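You operate a simulated robot arm through the tools that you are given. There is no shell and no other tool.

You are at the controls of a simulated robot arm. One attempt, no reset.

## Task
Move feed hose four over to port five and close port four with the teal cap.
Fine: valve four closed first; blue cap on the ledge; cam arms of the hose and of the teal cap closed; other valves and hoses stay; nothing spilt.

It is judged by the outcome, as a careful person would: the job done as asked, and still so three seconds after it is handed in. It fails if anything else is knocked over, pushed out of place, dropped, spilled or broken. A push-on lid holds only when it is set on centred and level and pressed home; a screw cap is set on level and turned clockwise until tight.

## Robot
A 7-joint arm with a three-finger gripper, fixed in place. Base frame: the origin is at the foot of the arm, x ahead of it, y to its left, z up; the work surface is at about z = 640. Lengths are in mm, angles in rad, forces in N, time in s.
Its first joint turns from -2.897 to 2.897 rad. Payload 2.69 kg.
The tool frame sits at the grasp point between the pads (the TCP): z along the fingers, y along the line on which they close. The tips reach 30 mm beyond it. Largest opening 128 mm; the body of the gripper starts 117 mm behind the TCP.
Orientation is that of the tool frame in the base frame, as a unit quaternion [w, x, y, z]. With the fingers straight down and closing along the base's y, the tool's x points along the base's -x, its y along +y and its z along -z.

## Interface
- The arm moves only by the tool play_rows. Its argument "series" is a list of rows, each a list of 7 numbers: the shift along the base's x, y, z in units of 40 mm (1.0 is 40 mm), then the turn, a rotation vector about the base's x, y, z in units of 4 degrees (1.0 is 4 degrees), then the opening in per cent of the stroke, from 0 (shut) to 100 (fully open). In form: [[x, y, z, wx, wy, wz, gripper], ...]. A call has 1 to 20 rows; each row shifts and turns the commanded pose from where the row before left it. A call with a number of a shift or a turn outside -1 to 1 is refused whole. A row lasts 0.2 s, in which the tool goes at most 50 mm and 0.15 rad; a call with a longer step from one row to the next is refused whole, and so is a gripper value outside its range. Where a pose cannot be reached the arm comes as near as it can. A force on the tool above 40 N (or 10 N above the force at the start of the call, whichever is more), or a blocked arm, ends the call early, and 0.2 s more pass. The fingers move at their own pace and stop on an object; they squeeze with about 31 N. The grip force told is the motor's: it shows also when the fingers shut on nothing. Time passes only in rows, and 0.2 s behind the last, so rows that do not move let the fingers close. The reply holds the time, the measured pose of the TCP, the force on the tool along the base axes, the opening and the grip force, in the units named above and with some noise, with the torque about the TCP (base axes, N m) and any sound that the robot's microphone picked up.
- Cameras (640 x 400 px; columns grow to the right, rows downward): "scene" is fixed at [400.6, 501.7, 1482.7]; the picture's right is [0.22, -0.98, 0.00], its down [-0.91, -0.20, -0.37] and it looks along [0.36, 0.08, -0.93] (base axes); focal length 214 px, centre (320, 200). "wrist" rides on the gripper at [58, 54, -131] in the tool frame; the picture's right is [-0.68, 0.74, 0.00], its down [-0.62, -0.57, -0.55] and it looks along [-0.40, -0.37, 0.84] (tool axes); focal length 234 px, centre (320, 200). There is no depth. A picture from a camera that has moved, and an enlarged one, comes with that camera's place and axes in the base frame and with its lens.
- grab_frame(camera): a new picture of that camera. It takes no simulated time.
- raise_lower(by): slides the trunk up (or, below 0, down) by that many mm; the arm rides with it, the base frame stays. It gives what a move gives, with no picture.
- enlarge(camera, box): a new picture of the part [left, top, right, bottom] of that camera's present view, enlarged. It takes no simulated time.
- finish_job(): hands the job in; it is judged then, once.

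Places have to be worked out from the pictures, the camera data and where the tool is seen. Open the gripper and draw the arm clear of the work before you hand the job in, unless the task says otherwise.

The tools are called after "Emit:" as name(argument=value, ...) on one line, values as JSON. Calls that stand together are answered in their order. play_rows: Moves the arm, as the interface text tells. Its arguments: {"type":"object","properties":{"series":{"type":"array","items":{"type":"array","items":{"type":"number"}}}},"required":["series"]} The other tools are called the same way: raise_lower (by) slides the trunk up or down; grab_frame (camera) takes a picture; enlarge (camera, box) takes an enlarged picture of a part of a camera's view; finish_job () hands the job in.

At the start:

```text
time: 0.0
position: [655.7, 243.2, 1163.3]
tool_rot: [0.001, 0.0, 1.0, 0.0]
force: [-0.2, 0.0, 0.1]
torque: [0.01, 0.01, -0.01]
finger_gap: 128.0
grasp_force: 0.0
trunk travel left (down, up): [-150.0, 200.0]
```

scene: 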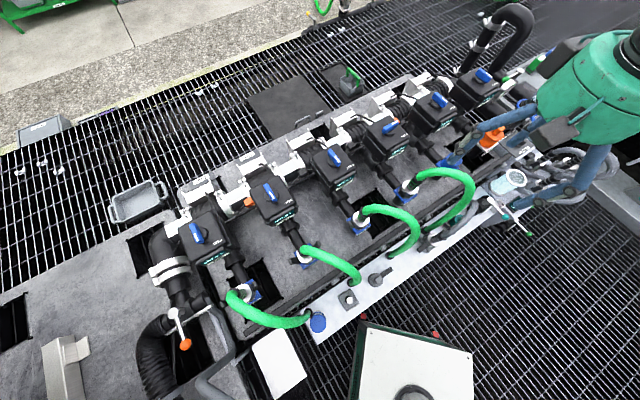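
wrist: 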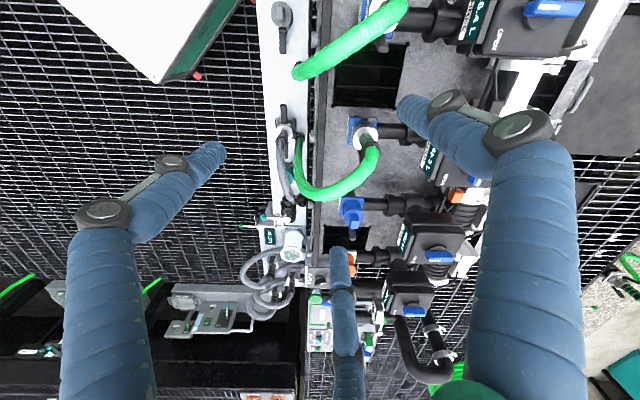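

I start by looking closely at the scene from both cameras before moving anything. The row of valves with green hoses must be identified by number.

Emit:
enlarge(camera="scene", box=[340, 80, 540, 240])

Emit:
enlarge(camera="scene", box=[160, 160, 360, 340])

Emit:
enlarge(camera="wrist", box=[240, 80, 480, 280])

Emit:
enlarge(camera="wrist", box=[240, 220, 480, 400])

```text
2.50 times, centred on (440, 160) of scene
camera zoom: at [400.6, 501.7, 1482.7], right [0.22, -0.98, 0.0], down [-0.91, -0.2, -0.37], along [0.36, 0.08, -0.93], focal length 536 px, centre (20, 300)
```

zoom: 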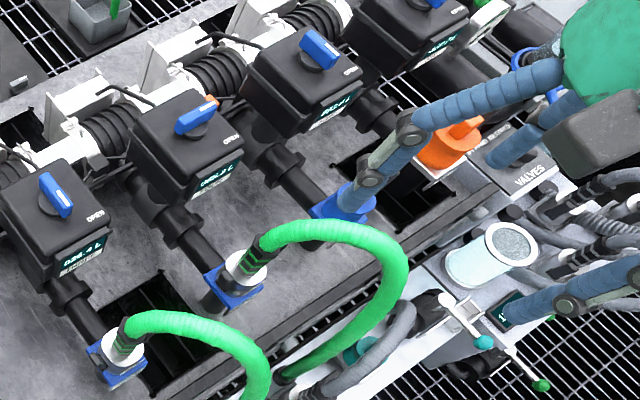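

```text
2.22 times, centred on (260, 250) of scene
camera zoom: at [400.6, 501.7, 1482.7], right [0.22, -0.98, 0.0], down [-0.91, -0.2, -0.37], along [0.36, 0.08, -0.93], focal length 477 px, centre (453, 89)
```

zoom: 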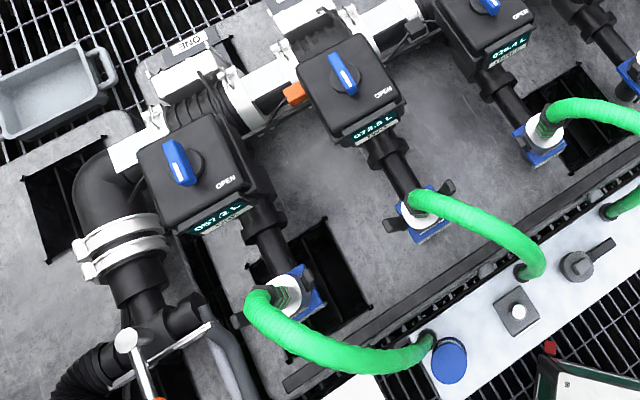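

```text
2.00 times, centred on (360, 180) of wrist
camera zoom: at [597.0, 297.4, 1293.7], right [0.68, 0.74, 0.0], down [0.62, -0.57, 0.55], along [0.4, -0.37, -0.84], focal length 468 px, centre (240, 240)
```

zoom: 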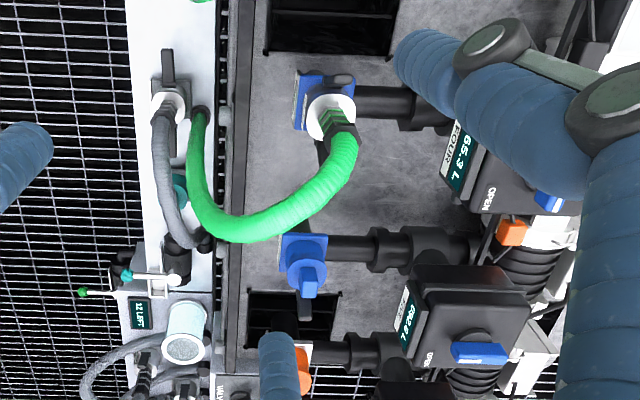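

```text
2.22 times, centred on (360, 310) of wrist
camera zoom: at [597.0, 297.4, 1293.7], right [0.68, 0.74, 0.0], down [0.62, -0.57, 0.55], along [0.4, -0.37, -0.84], focal length 520 px, centre (231, -44)
```

zoom: 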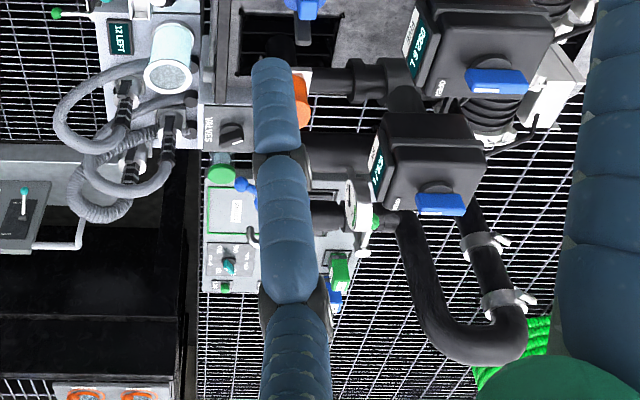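

The "FOUR" meter belongs to the fourth connector, near (770, 257, 770), and the blue-capped port beside it is five, near (935, 110). I lower the wrist camera to see connector four and valve four better; the fingers stay well above everything.

Emit:
play_rows(series=[[0, 0.6, -0.8, 0, 0, 0, 100], [0, 0.6, -0.8, 0, 0, 0, 100], [0, 0.6, -0.8, 0, 0, 0, 100], [0, 0.6, -0.8, 0, 0, 0, 100], [0, 0.6, -0.8, 0, 0, 0, 100], [0, 0, 0, 0, 0, 0, 100]])

Emit:
grab_frame(camera="wrist")

Emit:
grab_frame(camera="scene")

```text
time: 1.4
position: [652.8, 364.5, 1004.8]
tool_rot: [-0.001, 0.0, 1.0, 0.0]
force: [0.2, -0.5, -0.7]
torque: [-0.05, 0.03, -0.01]
finger_gap: 127.9
grasp_force: 0.0
trunk travel left (down, up): [-150.0, 200.0]
```

```text
taken
camera wrist: at [596.3, 417.9, 1134.5], right [0.68, 0.74, 0.0], down [0.62, -0.57, 0.55], along [0.4, -0.37, -0.84], focal length 234 px, centre (320, 200)
```

wrist: 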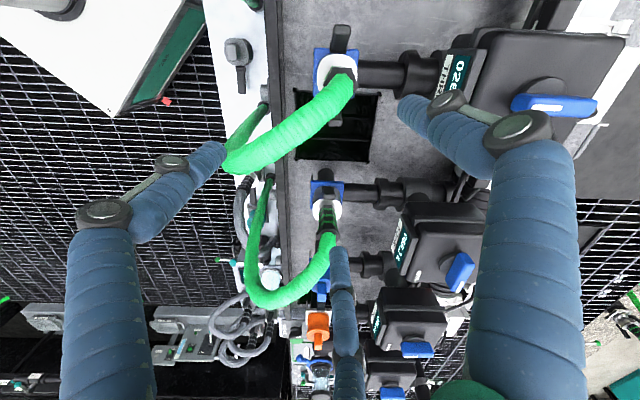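

```text
taken
```

scene: 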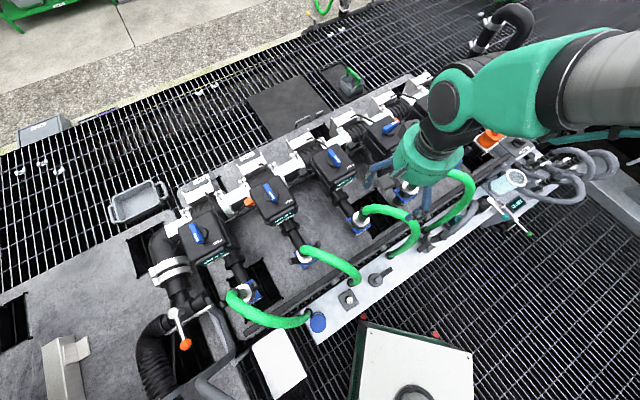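

The hand shows three fingers, one on the +y side and two on the -y side. I enlarge the wrist view to make out how the couplings, valves and caps are built.

Emit:
enlarge(camera="wrist", box=[270, 160, 430, 260])

Emit:
enlarge(camera="wrist", box=[380, 180, 500, 300])

Emit:
enlarge(camera="wrist", box=[200, 160, 340, 280])

Emit:
enlarge(camera="wrist", box=[270, 0, 430, 160])

```text
4.00 times, centred on (350, 210) of wrist
camera zoom: at [596.3, 417.9, 1134.5], right [0.68, 0.74, 0.0], down [0.62, -0.57, 0.55], along [0.4, -0.37, -0.84], focal length 937 px, centre (200, 160)
```

zoom: 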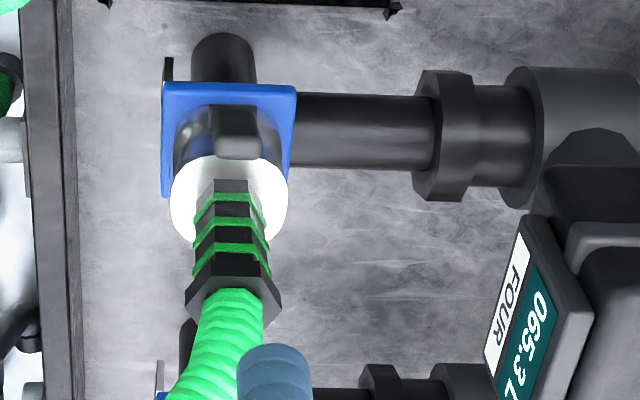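

```text
3.33 times, centred on (440, 240) of wrist
camera zoom: at [596.3, 417.9, 1134.5], right [0.68, 0.74, 0.0], down [0.62, -0.57, 0.55], along [0.4, -0.37, -0.84], focal length 781 px, centre (-80, 67)
```

zoom: 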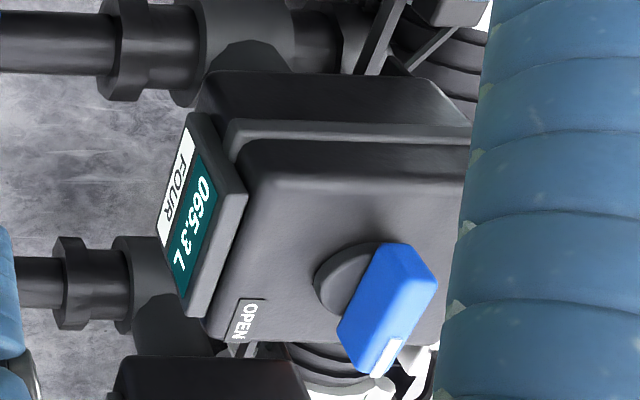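

```text
3.33 times, centred on (270, 220) of wrist
camera zoom: at [596.3, 417.9, 1134.5], right [0.68, 0.74, 0.0], down [0.62, -0.57, 0.55], along [0.4, -0.37, -0.84], focal length 781 px, centre (487, 133)
```

zoom: 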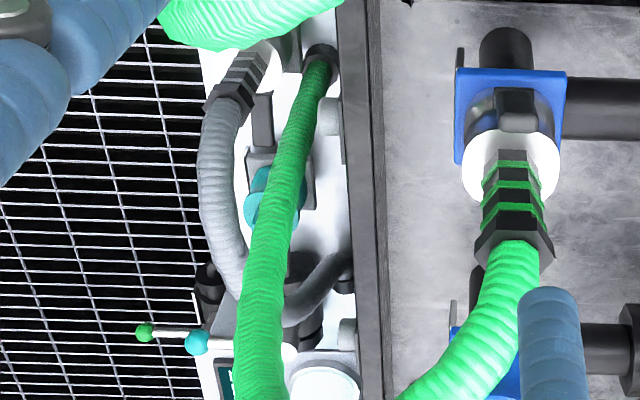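

```text
2.50 times, centred on (350, 80) of wrist
camera zoom: at [596.3, 417.9, 1134.5], right [0.68, 0.74, 0.0], down [0.62, -0.57, 0.55], along [0.4, -0.37, -0.84], focal length 585 px, centre (245, 500)
```

zoom: 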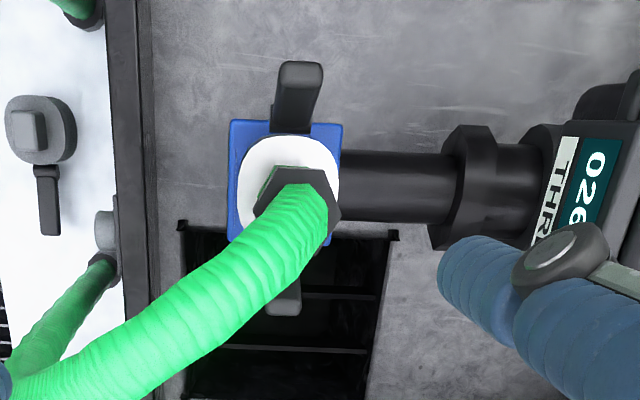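

The couplers stand upright on blue blocks with the hose leaving upward, and port three shows two arms sticking out along the row. I enlarge the scene camera on each valve and coupler to compare states.

Emit:
enlarge(camera="scene", box=[310, 135, 390, 235])

Emit:
enlarge(camera="scene", box=[240, 170, 340, 270])

Emit:
enlarge(camera="scene", box=[400, 170, 540, 260])

Emit:
enlarge(camera="scene", box=[290, 240, 410, 340])

```text
4.00 times, centred on (350, 185) of scene
camera zoom: at [400.6, 501.7, 1482.7], right [0.22, -0.98, 0.0], down [-0.91, -0.2, -0.37], along [0.36, 0.08, -0.93], focal length 858 px, centre (200, 260)
```

zoom: 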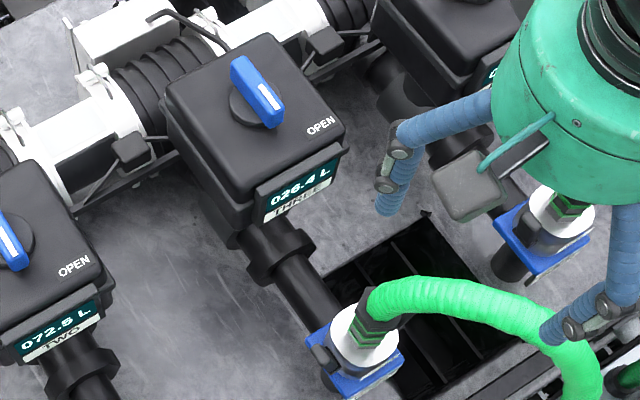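

```text
4.00 times, centred on (290, 220) of scene
camera zoom: at [400.6, 501.7, 1482.7], right [0.22, -0.98, 0.0], down [-0.91, -0.2, -0.37], along [0.36, 0.08, -0.93], focal length 858 px, centre (440, 120)
```

zoom: 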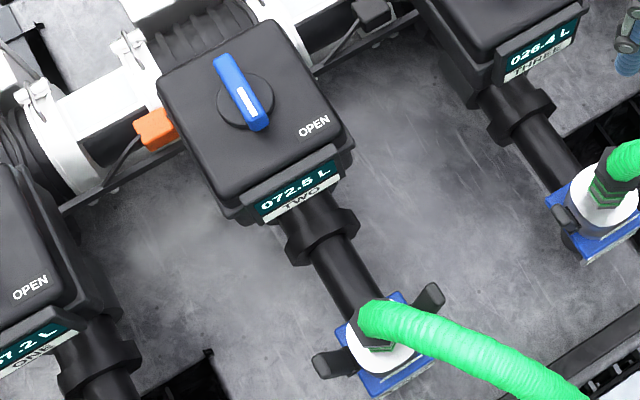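

```text
4.44 times, centred on (470, 215) of scene
camera zoom: at [400.6, 501.7, 1482.7], right [0.22, -0.98, 0.0], down [-0.91, -0.2, -0.37], along [0.36, 0.08, -0.93], focal length 953 px, centre (-347, 133)
```

zoom: 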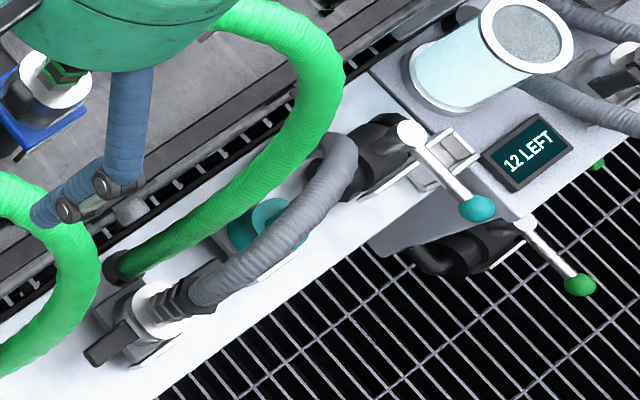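

```text
4.00 times, centred on (350, 290) of scene
camera zoom: at [400.6, 501.7, 1482.7], right [0.22, -0.98, 0.0], down [-0.91, -0.2, -0.37], along [0.36, 0.08, -0.93], focal length 858 px, centre (200, -160)
```

zoom: 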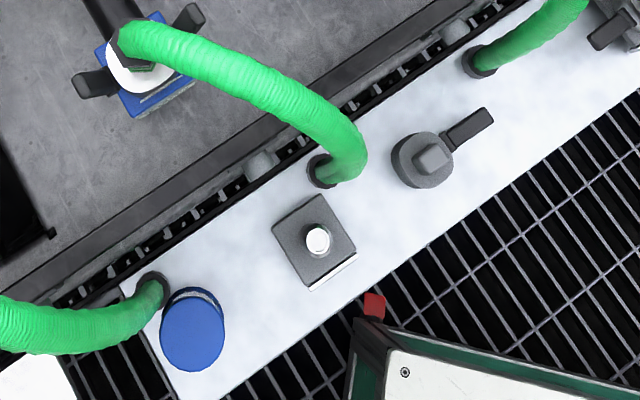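

Hose loops rise to about z = 900 and the valve handles sit near z = 910, so I keep the tips above that. I move the camera over port five to inspect the blue cap and the teal cap.

Emit:
play_rows(series=[[0.8, -0.7, 0.3, 0, 0, 0, 100], [0.8, -0.7, 0.3, 0, 0, 0, 100], [0.8, -0.7, 0.2, 0, 0, 0, 100], [0.8, -0.7, 0.1, 0, 0, 0, 100], [0.8, -0.7, 0, 0, 0, 0, 100], [0.8, -0.7, 0, 0, 0, 0, 100], [0.8, -0.7, 0, 0, 0, 0, 100], [0, 0, 0, 0, 0, 0, 100]])

Emit:
grab_frame(camera="wrist")

Emit:
enlarge(camera="wrist", box=[250, 80, 410, 240])

```text
time: 3.2
position: [877.9, 166.8, 1041.2]
tool_rot: [-0.001, 0.0, 1.0, 0.0]
force: [1.0, -0.1, 0.5]
torque: [0.01, 0.05, 0.0]
finger_gap: 127.8
grasp_force: 0.0
trunk travel left (down, up): [-150.0, 200.0]
```

```text
taken
camera wrist: at [821.9, 220.6, 1171.0], right [0.68, 0.74, 0.0], down [0.62, -0.57, 0.55], along [0.4, -0.37, -0.84], focal length 234 px, centre (320, 200)
```

wrist: 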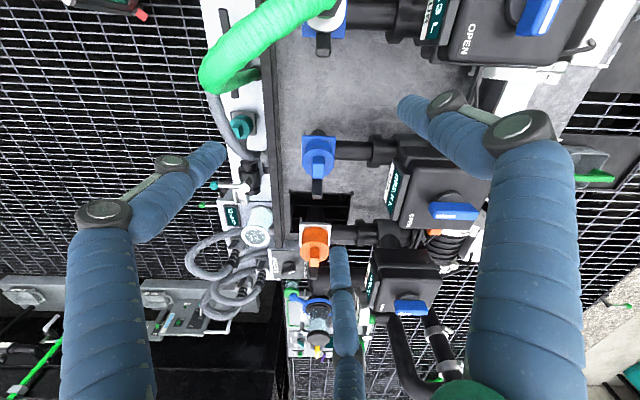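

```text
2.50 times, centred on (330, 160) of wrist
camera zoom: at [821.9, 220.6, 1171.0], right [0.68, 0.74, 0.0], down [0.62, -0.57, 0.55], along [0.4, -0.37, -0.84], focal length 585 px, centre (295, 300)
```

zoom: 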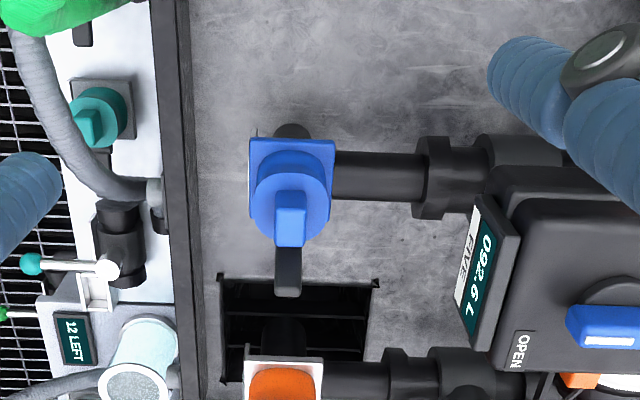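

The blue cap has a square knob on top and dark cam arms on its sides; the teal cap sits on a grey square dock on the ledge. I enlarge these further.

Emit:
enlarge(camera="wrist", box=[290, 120, 350, 210])

Emit:
enlarge(camera="wrist", box=[210, 80, 280, 180])

Emit:
enlarge(camera="wrist", box=[270, 0, 370, 70])

Emit:
enlarge(camera="wrist", box=[420, 0, 600, 90])

Emit:
enlarge(camera="wrist", box=[380, 160, 490, 260])

Emit:
enlarge(camera="scene", box=[380, 150, 480, 230])

```text
4.44 times, centred on (320, 165) of wrist
camera zoom: at [821.9, 220.6, 1171.0], right [0.68, 0.74, 0.0], down [0.62, -0.57, 0.55], along [0.4, -0.37, -0.84], focal length 1041 px, centre (320, 356)
```

zoom: 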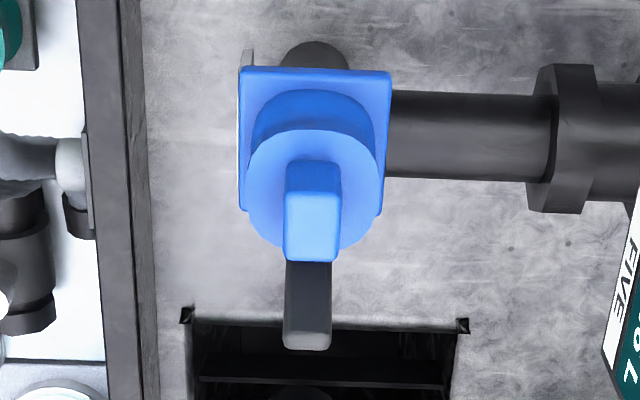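

```text
4.00 times, centred on (245, 130) of wrist
camera zoom: at [821.9, 220.6, 1171.0], right [0.68, 0.74, 0.0], down [0.62, -0.57, 0.55], along [0.4, -0.37, -0.84], focal length 937 px, centre (620, 480)
```

zoom: 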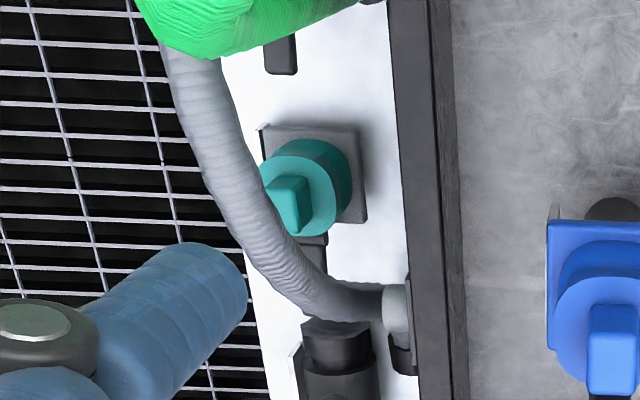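

```text
5.71 times, centred on (320, 35) of wrist
camera zoom: at [821.9, 220.6, 1171.0], right [0.68, 0.74, 0.0], down [0.62, -0.57, 0.55], along [0.4, -0.37, -0.84], focal length 1338 px, centre (320, 1143)
```

zoom: 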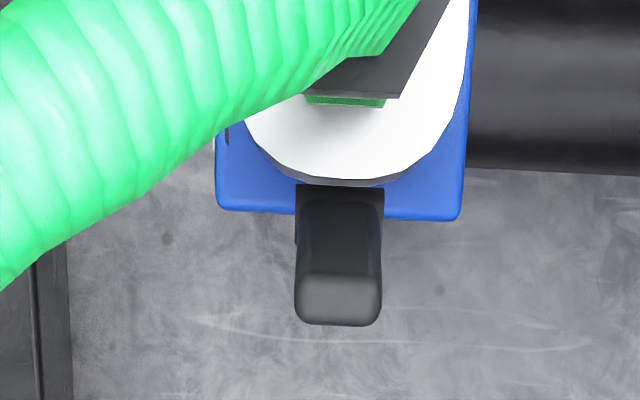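

```text
3.56 times, centred on (510, 45) of wrist
camera zoom: at [821.9, 220.6, 1171.0], right [0.68, 0.74, 0.0], down [0.62, -0.57, 0.55], along [0.4, -0.37, -0.84], focal length 833 px, centre (-356, 751)
```

zoom: 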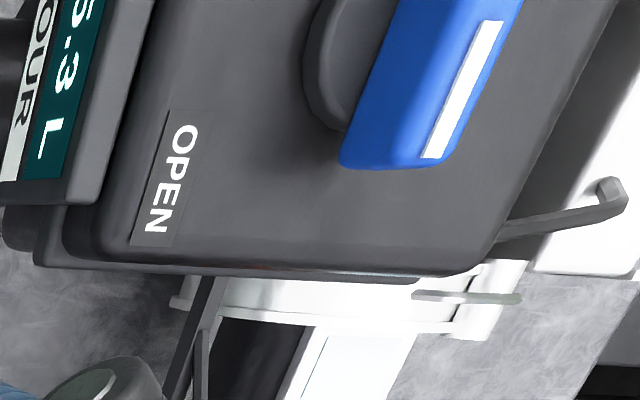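

```text
4.00 times, centred on (435, 210) of wrist
camera zoom: at [821.9, 220.6, 1171.0], right [0.68, 0.74, 0.0], down [0.62, -0.57, 0.55], along [0.4, -0.37, -0.84], focal length 937 px, centre (-140, 160)
```

zoom: 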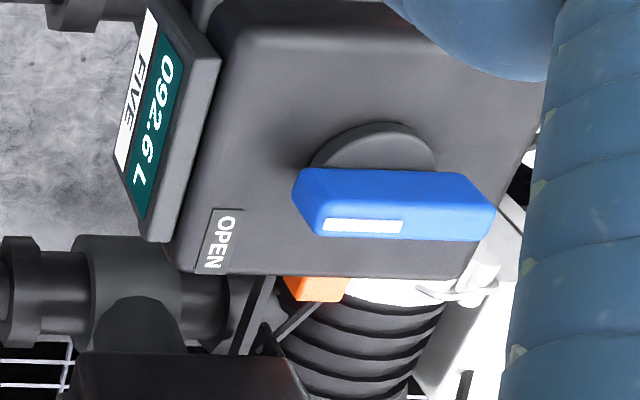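

```text
5.00 times, centred on (430, 190) of scene
camera zoom: at [400.6, 501.7, 1482.7], right [0.22, -0.98, 0.0], down [-0.91, -0.2, -0.37], along [0.36, 0.08, -0.93], focal length 1072 px, centre (-230, 250)
```

zoom: 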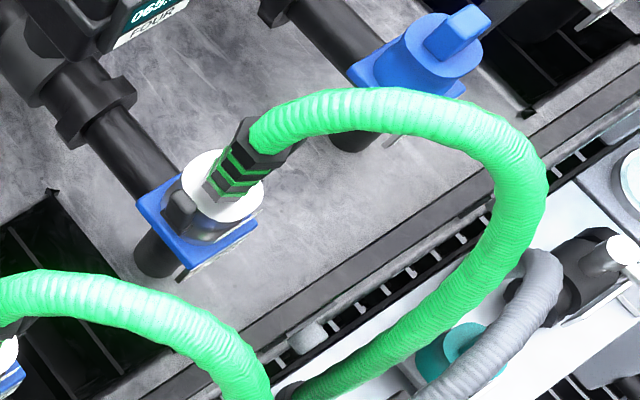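

Valve four's handle is turned 90° from all the others (1, 2, 3, 5, 6 point along their outlet pipe; 4 points along the row). I look more closely at the other valves and at the items on the ledge.

Emit:
enlarge(camera="scene", box=[290, 290, 350, 340])

Emit:
enlarge(camera="scene", box=[350, 100, 420, 160])

Emit:
enlarge(camera="scene", box=[425, 210, 485, 250])

Emit:
enlarge(camera="scene", box=[180, 200, 260, 320])

Emit:
enlarge(camera="scene", box=[330, 260, 400, 310])

```text
8.00 times, centred on (320, 315) of scene
camera zoom: at [400.6, 501.7, 1482.7], right [0.22, -0.98, 0.0], down [-0.91, -0.2, -0.37], along [0.36, 0.08, -0.93], focal length 1716 px, centre (320, -720)
```

zoom: 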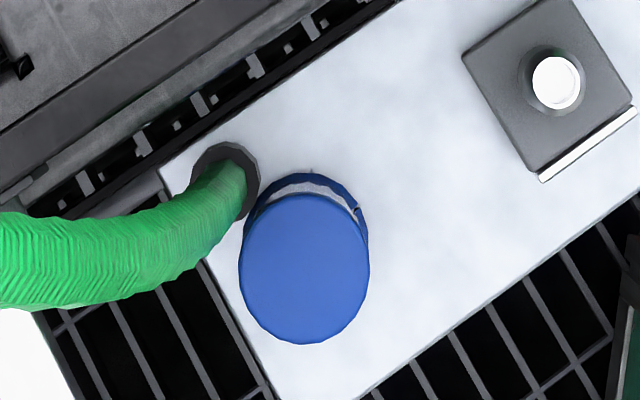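

```text
6.67 times, centred on (385, 130) of scene
camera zoom: at [400.6, 501.7, 1482.7], right [0.22, -0.98, 0.0], down [-0.91, -0.2, -0.37], along [0.36, 0.08, -0.93], focal length 1430 px, centre (-113, 667)
```

zoom: 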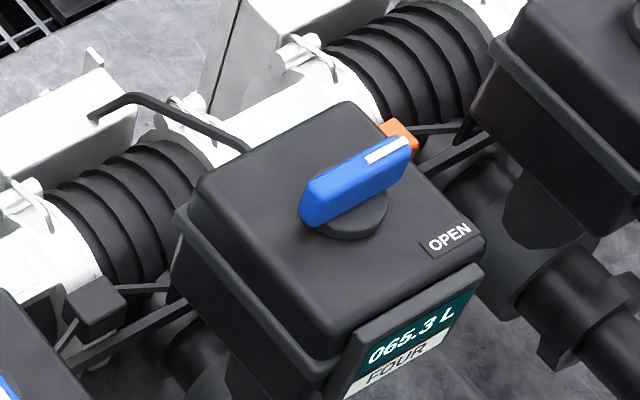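

```text
10.00 times, centred on (455, 230) of scene
camera zoom: at [400.6, 501.7, 1482.7], right [0.22, -0.98, 0.0], down [-0.91, -0.2, -0.37], along [0.36, 0.08, -0.93], focal length 2145 px, centre (-1030, -100)
```

zoom: 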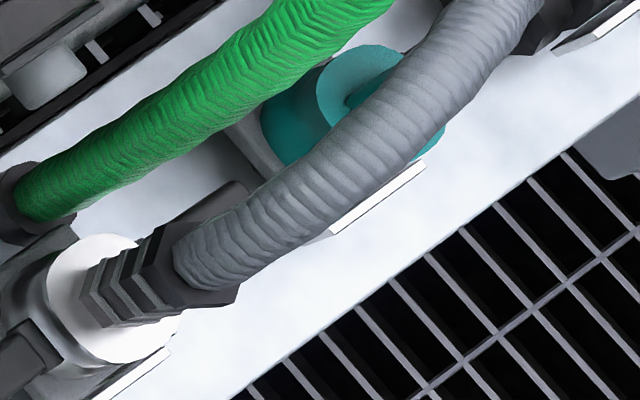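

```text
3.33 times, centred on (220, 260) of scene
camera zoom: at [400.6, 501.7, 1482.7], right [0.22, -0.98, 0.0], down [-0.91, -0.2, -0.37], along [0.36, 0.08, -0.93], focal length 715 px, centre (653, 0)
```

zoom: 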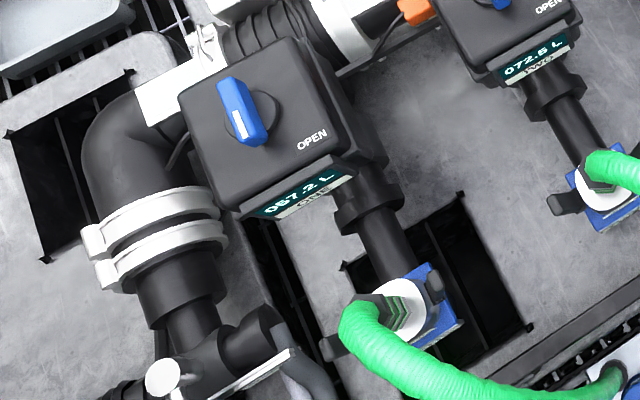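

```text
8.00 times, centred on (365, 285) of scene
camera zoom: at [400.6, 501.7, 1482.7], right [0.22, -0.98, 0.0], down [-0.91, -0.2, -0.37], along [0.36, 0.08, -0.93], focal length 1716 px, centre (-40, -480)
```

zoom: 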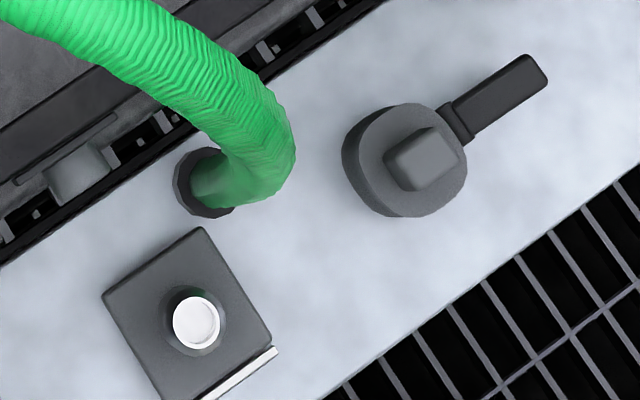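

Before planning grasps I want to understand the hand itself, so I close the fingers here in free air and look at the wrist picture.

Emit:
play_rows(series=[[0, 0, 0, 0, 0, 0, 0], [0, 0, 0, 0, 0, 0, 0], [0, 0, 0, 0, 0, 0, 0]])

Emit:
grab_frame(camera="wrist")

Emit:
grab_frame(camera="scene")

```text
time: 4.0
position: [878.2, 167.2, 1041.8]
tool_rot: [0.0, -0.001, 1.0, 0.0]
force: [0.3, -0.4, 0.3]
torque: [0.02, 0.0, -0.04]
finger_gap: 2.3
grasp_force: 30.7
trunk travel left (down, up): [-150.0, 200.0]
```

```text
taken
camera wrist: at [821.2, 221.2, 1171.4], right [0.68, 0.74, 0.0], down [0.62, -0.57, 0.55], along [0.4, -0.37, -0.84], focal length 234 px, centre (320, 200)
```

wrist: 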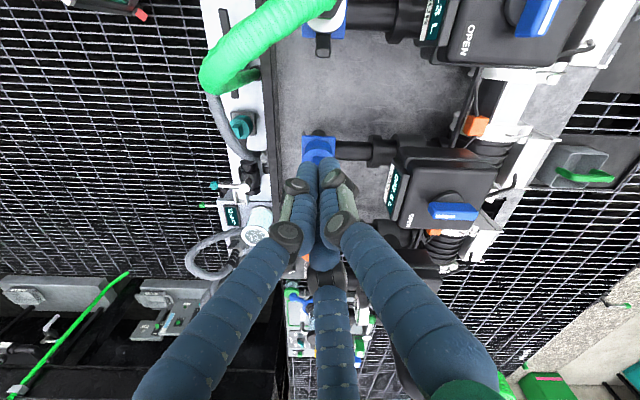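

```text
taken
```

scene: 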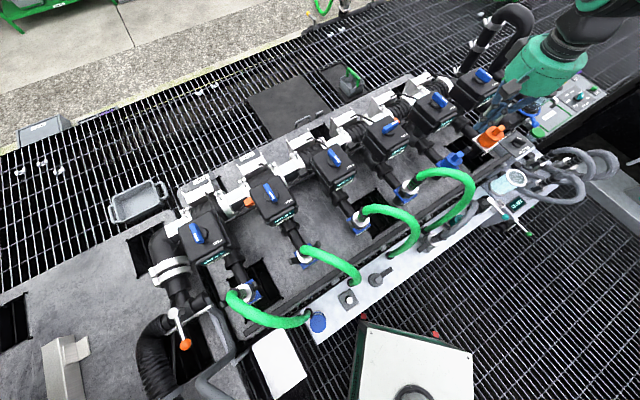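

The hand is a centring three-finger one that closes on the TCP axis. The ledge triangulates lower than the deck (about z = 490). I enlarge the scene view on port five, port four and the teal cap for more angles.

Emit:
enlarge(camera="scene", box=[425, 140, 475, 180])

Emit:
enlarge(camera="scene", box=[385, 170, 435, 215])

Emit:
enlarge(camera="scene", box=[340, 195, 390, 240])

Emit:
enlarge(camera="wrist", box=[215, 90, 285, 150])

Emit:
enlarge(camera="scene", box=[280, 230, 330, 275])

```text
10.00 times, centred on (450, 160) of scene
camera zoom: at [400.6, 501.7, 1482.7], right [0.22, -0.98, 0.0], down [-0.91, -0.2, -0.37], along [0.36, 0.08, -0.93], focal length 2145 px, centre (-980, 600)
```

zoom: 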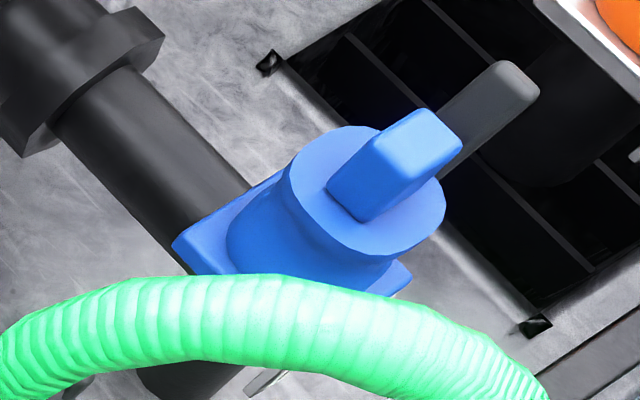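

```text
8.89 times, centred on (410, 192) of scene
camera zoom: at [400.6, 501.7, 1482.7], right [0.22, -0.98, 0.0], down [-0.91, -0.2, -0.37], along [0.36, 0.08, -0.93], focal length 1906 px, centre (-480, 267)
```

zoom: 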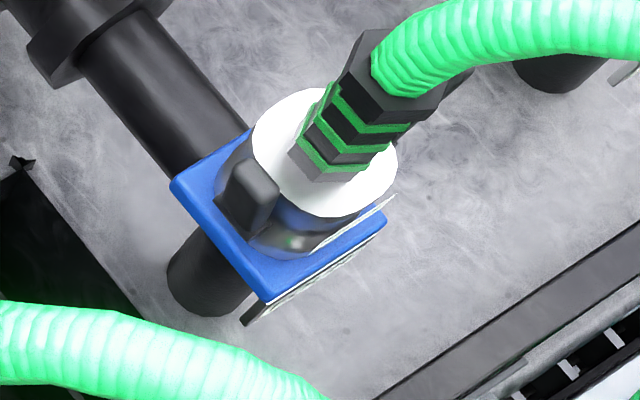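

```text
8.89 times, centred on (365, 218) of scene
camera zoom: at [400.6, 501.7, 1482.7], right [0.22, -0.98, 0.0], down [-0.91, -0.2, -0.37], along [0.36, 0.08, -0.93], focal length 1906 px, centre (-80, 44)
```

zoom: 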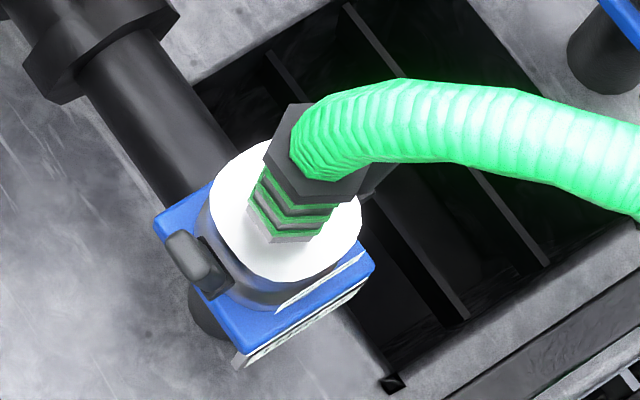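

```text
6.67 times, centred on (250, 120) of wrist
camera zoom: at [821.2, 221.2, 1171.4], right [0.68, 0.74, 0.0], down [0.62, -0.57, 0.55], along [0.4, -0.37, -0.84], focal length 1561 px, centre (787, 733)
```

zoom: 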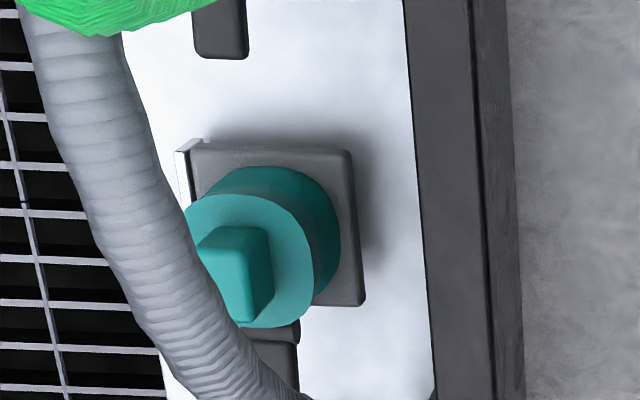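

```text
8.89 times, centred on (305, 252) of scene
camera zoom: at [400.6, 501.7, 1482.7], right [0.22, -0.98, 0.0], down [-0.91, -0.2, -0.37], along [0.36, 0.08, -0.93], focal length 1906 px, centre (453, -267)
```

zoom: 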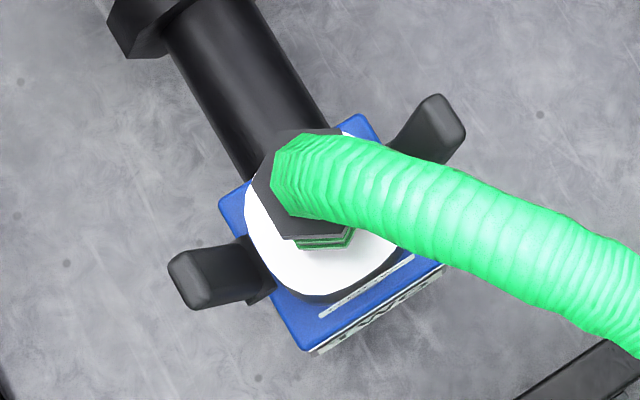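

The coupler and cap arms lean up along the body (closed), while the loose grey cap's arm lies flat (open); caps have one arm on the +row side, hoses two. First is valve four: I move above its handle, estimated pivot (922, 377), top z = 934, turning the tool so the fingers close across the handle.

Emit:
play_rows(series=[[0, 0.5, 0.1, 0, 0, -0.97, 60], [0, 0.5, 0.1, 0, 0, -0.97, 60], [0, 0.5, 0, 0, 0, -0.97, 60], [0, 0.5, 0, 0, 0, -0.97, 60], [0.1, 0.5, 0, 0, 0, -0.97, 60], [0.1, 0.5, 0, 0, 0, -0.97, 60], [0.1, 0.5, 0, 0, 0, -0.97, 60], [0.2, 0.5, 0, 0, 0, -0.97, 60], [0.2, 0.5, 0, 0, 0, -0.97, 60], [0.2, 0.5, 0, 0, 0, -0.97, 60], [0.2, 0.25, 0, 0, 0, -0.97, 60], [0, 0, 0, 0, 0, 0, 60]])

Emit:
grab_frame(camera="wrist")

Emit:
grab_frame(camera="scene")

```text
time: 6.6
position: [922.6, 377.2, 1046.8]
tool_rot: [-0.001, 0.364, 0.931, -0.001]
force: [0.3, 0.4, 0.1]
torque: [-0.02, 0.04, -0.01]
finger_gap: 76.8
grasp_force: 0.1
trunk travel left (down, up): [-150.0, 200.0]
```

```text
taken
camera wrist: at [916.4, 456.4, 1176.9], right [1.0, 0.08, 0.0], down [0.07, -0.83, 0.55], along [0.04, -0.55, -0.84], focal length 234 px, centre (320, 200)
```

wrist: 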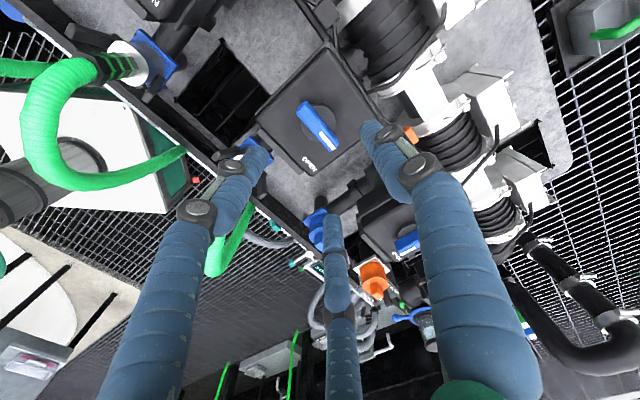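

```text
taken
```

scene: 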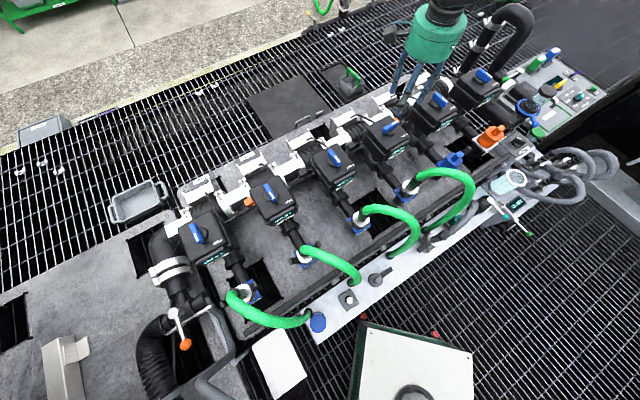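

The arm reached above valve four. I enlarge the handle to check its centre and direction against the tool axis.

Emit:
enlarge(camera="wrist", box=[260, 70, 380, 190])

Emit:
enlarge(camera="scene", box=[360, 70, 440, 150])

```text
3.33 times, centred on (320, 130) of wrist
camera zoom: at [916.4, 456.4, 1176.9], right [1.0, 0.08, 0.0], down [0.07, -0.83, 0.55], along [0.04, -0.55, -0.84], focal length 781 px, centre (320, 433)
```

zoom: 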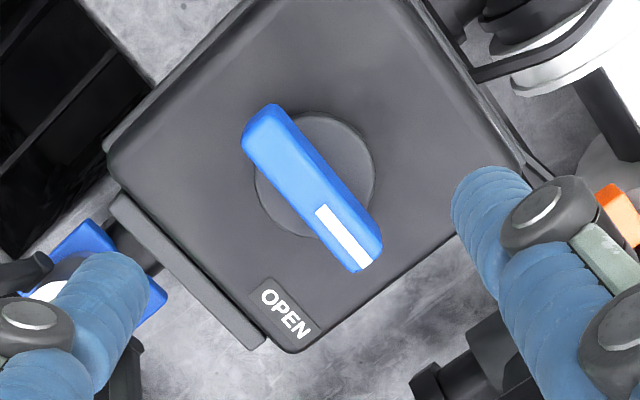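

```text
5.00 times, centred on (400, 110) of scene
camera zoom: at [400.6, 501.7, 1482.7], right [0.22, -0.98, 0.0], down [-0.91, -0.2, -0.37], along [0.36, 0.08, -0.93], focal length 1072 px, centre (-80, 650)
```

zoom: 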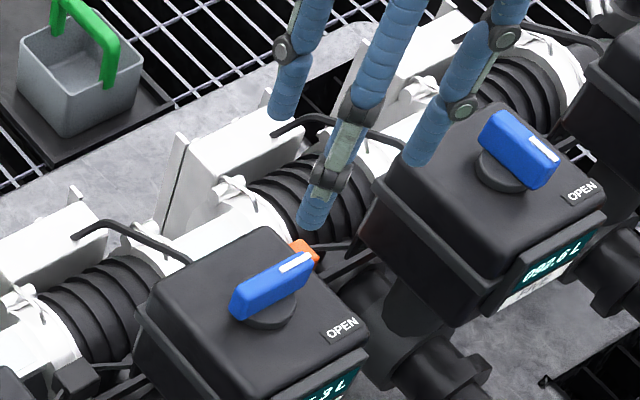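

The handle's long axis runs at about -49° heading, centre (919, 384), with its white-striped end along the row. I fine-tune position and yaw and descend so the tips straddle the handle just above the knob disc.

Emit:
play_rows(series=[[-0.05, 0.085, -0.5, 0, 0, -0.75, 60], [-0.05, 0.085, -0.5, 0, 0, -0.75, 60], [0, 0, -0.5, 0, 0, 0, 60], [0, 0, -0.5, 0, 0, 0, 60], [0, 0, -0.25, 0, 0, 0, 60], [0, 0, -0.1, 0, 0, 0, 60], [0, 0, 0, 0, 0, 0, 60]])

Emit:
enlarge(camera="wrist", box=[240, 80, 400, 240])

Emit:
enlarge(camera="scene", box=[350, 90, 430, 160])

```text
time: 8.2
position: [918.3, 383.9, 953.3]
tool_rot: [0.0, 0.413, 0.911, -0.001]
force: [0.1, 1.0, -0.3]
torque: [0.01, 0.01, 0.02]
finger_gap: 76.6
grasp_force: 0.0
trunk travel left (down, up): [-150.0, 200.0]
```

```text
2.50 times, centred on (320, 160) of wrist
camera zoom: at [921.0, 463.2, 1083.1], right [1.0, -0.02, 0.0], down [-0.02, -0.84, 0.55], along [-0.01, -0.55, -0.84], focal length 585 px, centre (320, 300)
```

zoom: 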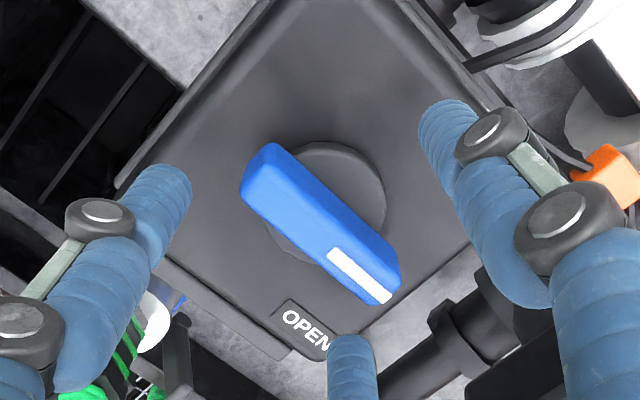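

```text
5.71 times, centred on (390, 125) of scene
camera zoom: at [400.6, 501.7, 1482.7], right [0.22, -0.98, 0.0], down [-0.91, -0.2, -0.37], along [0.36, 0.08, -0.93], focal length 1226 px, centre (-80, 629)
```

zoom: 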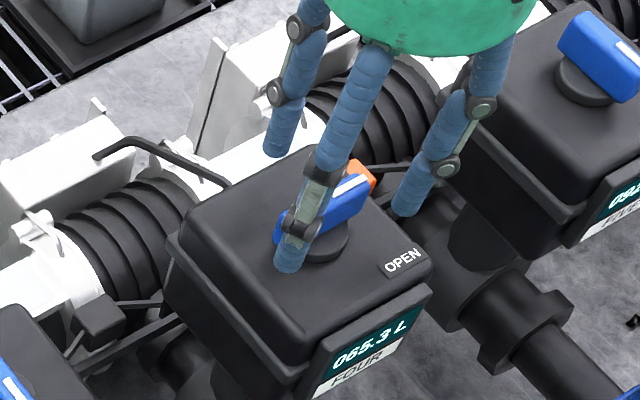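

The fingers straddle the handle with no contact. I go down 6 mm more and close on it.

Emit:
play_rows(series=[[0, 0, -0.15, 0, 0, 0, 60], [0, 0, 0, 0, 0, 0, 30], [0, 0, 0, 0, 0, 0, 5], [0, 0, 0, 0, 0, 0, 5], [0, 0, 0, 0, 0, 0, 5]])

Emit:
enlarge(camera="wrist", box=[240, 80, 400, 240])

Emit:
enlarge(camera="scene", box=[350, 90, 430, 160])

```text
time: 9.1
position: [914.9, 378.7, 946.1]
tool_rot: [-0.003, 0.412, 0.911, -0.004]
force: [-12.6, -5.1, 8.8]
torque: [-0.05, -0.16, 0.01]
finger_gap: 24.8
grasp_force: 45.0
trunk travel left (down, up): [-150.0, 200.0]
stopped in row 4: the force on the tool passed its limit at 42 N (the readings are from after the stop); the commanded pose is now the measured one
```

```text
2.50 times, centred on (320, 160) of wrist
camera zoom: at [919.0, 459.9, 1074.3], right [1.0, -0.02, -0.01], down [-0.01, -0.83, 0.55], along [-0.02, -0.55, -0.83], focal length 585 px, centre (320, 300)
```

zoom: 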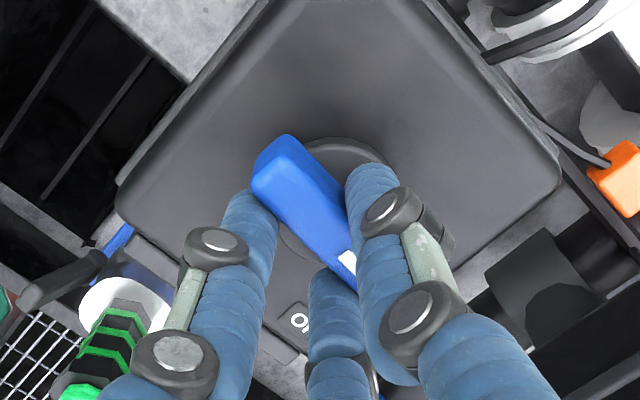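

```text
5.71 times, centred on (390, 125) of scene
camera zoom: at [400.6, 501.7, 1482.7], right [0.22, -0.98, 0.0], down [-0.91, -0.2, -0.37], along [0.36, 0.08, -0.93], focal length 1226 px, centre (-80, 629)
```

zoom: 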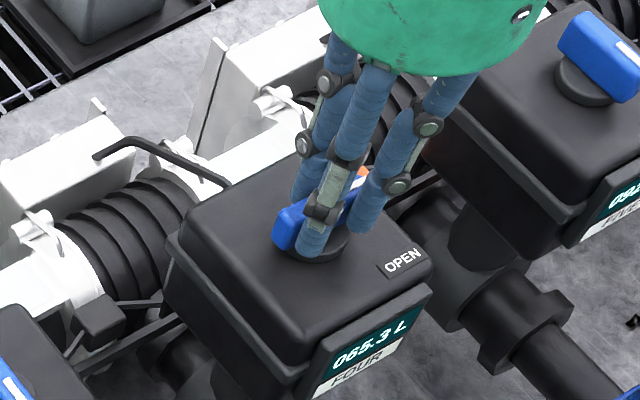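

The fingers hold the handle (24.8 mm wide); the grip recentred the tool at (915, 379). Now I turn clockwise in place, toward the orientation of the other valves.

Emit:
play_rows(series=[[0, 0, 0, 0, 0, -0.5, 5], [0, 0, 0, 0, 0, -1, 5], [0, 0, 0, 0, 0, -1, 5], [0, 0, 0, 0, 0, -1, 5], [0, 0, 0, 0, 0, -1, 5], [0, 0, 0, 0, 0, -1, 5]])

Emit:
enlarge(camera="scene", box=[350, 90, 430, 160])

```text
time: 10.5
position: [914.9, 380.5, 943.3]
tool_rot: [-0.003, 0.579, 0.815, -0.004]
force: [-19.8, 12.0, 11.8]
torque: [0.23, 0.15, 0.09]
finger_gap: 24.3
grasp_force: 45.3
trunk travel left (down, up): [-150.0, 200.0]
```

```text
5.71 times, centred on (390, 125) of scene
camera zoom: at [400.6, 501.7, 1482.7], right [0.22, -0.98, 0.0], down [-0.91, -0.2, -0.37], along [0.36, 0.08, -0.93], focal length 1226 px, centre (-80, 629)
```

zoom: 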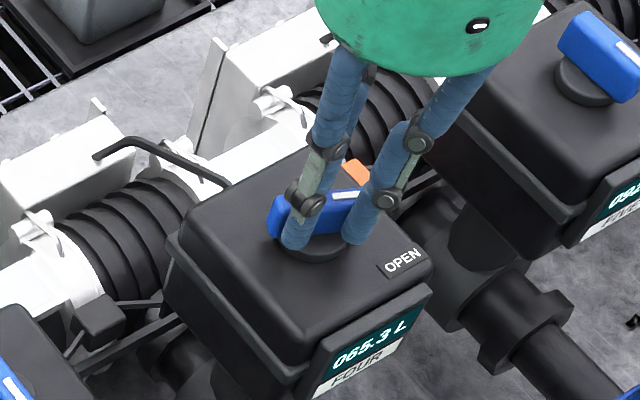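

The handle is turning (about 22° so far). I continue, easing the position slightly to relieve the side load.

Emit:
play_rows(series=[[-0.03, 0.02, 0.05, 0, 0, -1, 5], [-0.03, 0.02, 0.03, 0, 0, -1, 5], [0, 0, 0, 0, 0, -1, 5], [0, 0, 0, 0, 0, -1, 5], [0, 0, 0, 0, 0, -1, 5], [0, 0, 0, 0, 0, -1, 5]])

Emit:
enlarge(camera="scene", box=[350, 90, 430, 160])

```text
time: 11.9
position: [913.6, 383.6, 943.9]
tool_rot: [-0.004, 0.736, 0.677, -0.003]
force: [16.4, 22.9, -18.9]
torque: [0.34, -0.64, 0.2]
finger_gap: 24.5
grasp_force: 44.2
trunk travel left (down, up): [-150.0, 200.0]
```

```text
5.71 times, centred on (390, 125) of scene
camera zoom: at [400.6, 501.7, 1482.7], right [0.22, -0.98, 0.0], down [-0.91, -0.2, -0.37], along [0.36, 0.08, -0.93], focal length 1226 px, centre (-80, 629)
```

zoom: 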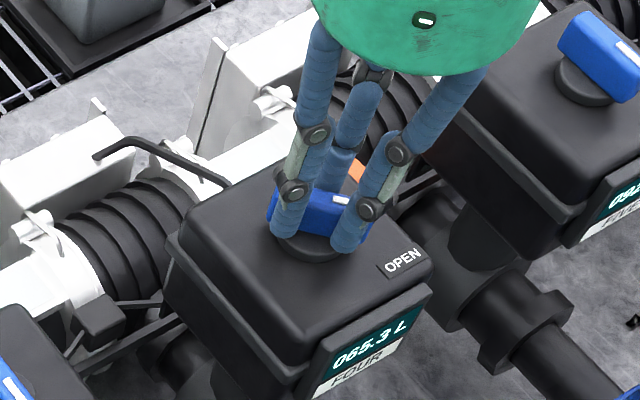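

Half way (46°). I relieve the load by moving the commanded point toward the true pivot and continue turning.

Emit:
play_rows(series=[[0.03, 0.05, -0.06, 0, 0, -0.5, 5], [0.02, 0.04, -0.04, 0, 0, -1, 5], [0, 0, 0, 0, 0, -1, 5], [0, 0, 0, 0, 0, -1, 5], [0, 0, 0, 0, 0, -1, 5], [0, 0, 0, 0, 0, -1, 5]])

Emit:
enlarge(camera="scene", box=[350, 90, 430, 160])

```text
time: 13.3
position: [915.1, 384.5, 945.0]
tool_rot: [-0.003, 0.852, 0.524, 0.0]
force: [-5.4, -6.7, 18.4]
torque: [-1.54, 0.37, 0.0]
finger_gap: 24.3
grasp_force: 45.1
trunk travel left (down, up): [-150.0, 200.0]
```

```text
5.71 times, centred on (390, 125) of scene
camera zoom: at [400.6, 501.7, 1482.7], right [0.22, -0.98, 0.0], down [-0.91, -0.2, -0.37], along [0.36, 0.08, -0.93], focal length 1226 px, centre (-80, 629)
```

zoom: 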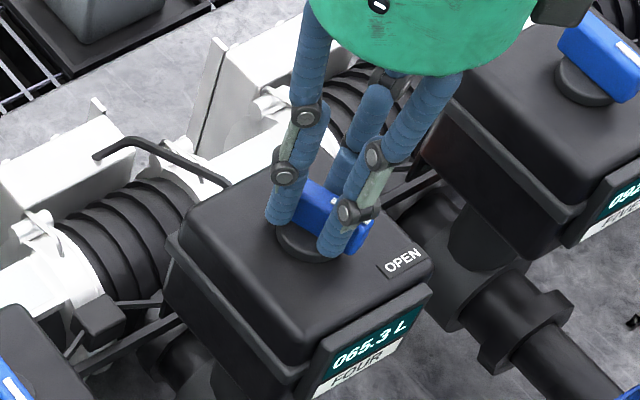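

About 68° done. I turn the last part and watch for the end stop.

Emit:
play_rows(series=[[0, 0, 0.03, 0, 0, -1, 5], [0, 0, 0, 0, 0, -1, 5], [0, 0, 0, 0, 0, -1, 5], [0, 0, 0, 0, 0, -1, 5], [0, 0, 0, 0, 0, -0.75, 5]])

Emit:
enlarge(camera="scene", box=[350, 90, 430, 160])

Emit:
enlarge(camera="wrist", box=[240, 80, 400, 240])

```text
time: 14.5
position: [916.7, 385.1, 945.0]
tool_rot: [-0.004, 0.926, 0.377, 0.0]
force: [18.3, 3.3, 8.5]
torque: [0.24, -1.08, 1.11]
finger_gap: 24.6
grasp_force: 45.5
trunk travel left (down, up): [-150.0, 200.0]
```

```text
5.71 times, centred on (390, 125) of scene
camera zoom: at [400.6, 501.7, 1482.7], right [0.22, -0.98, 0.0], down [-0.91, -0.2, -0.37], along [0.36, 0.08, -0.93], focal length 1226 px, centre (-80, 629)
```

zoom: 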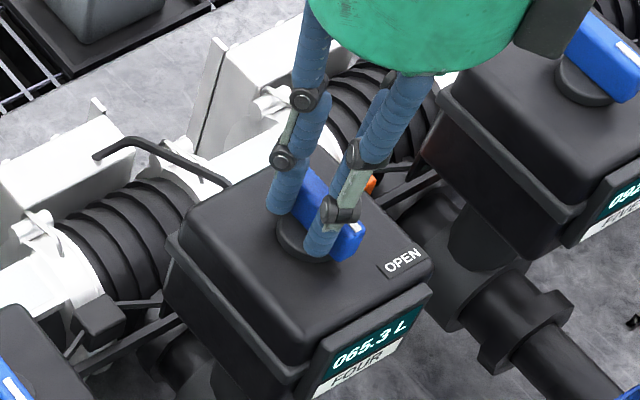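

```text
2.50 times, centred on (320, 160) of wrist
camera zoom: at [997.5, 387.7, 1074.4], right [0.03, -1.0, -0.01], down [-0.83, -0.03, 0.55], along [-0.55, -0.01, -0.83], focal length 585 px, centre (320, 300)
```

zoom: 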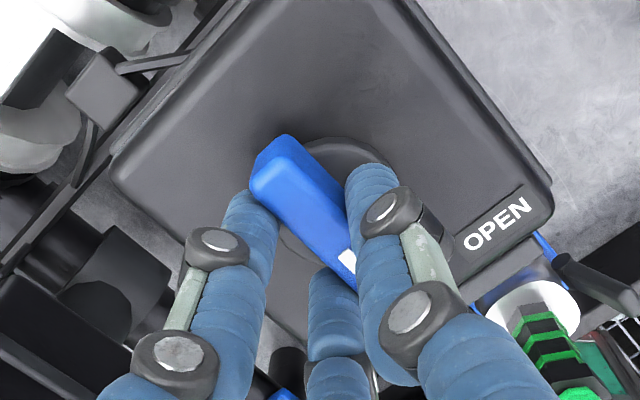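

The torque about z rose to 1.1 N m at 87°, likely close to the stop. I turn a few degrees more to make sure it is fully closed.

Emit:
play_rows(series=[[0, 0, 0, 0, 0, -0.5, 5], [0, 0, 0, 0, 0, -0.5, 5], [0, 0, 0, 0, 0, 0, 5]])

```text
time: 15.3
position: [915.2, 386.0, 944.2]
tool_rot: [-0.004, 0.939, 0.345, -0.001]
force: [13.2, 9.0, 12.8]
torque: [0.22, -0.96, 1.59]
finger_gap: 25.9
grasp_force: 44.9
trunk travel left (down, up): [-150.0, 200.0]
```

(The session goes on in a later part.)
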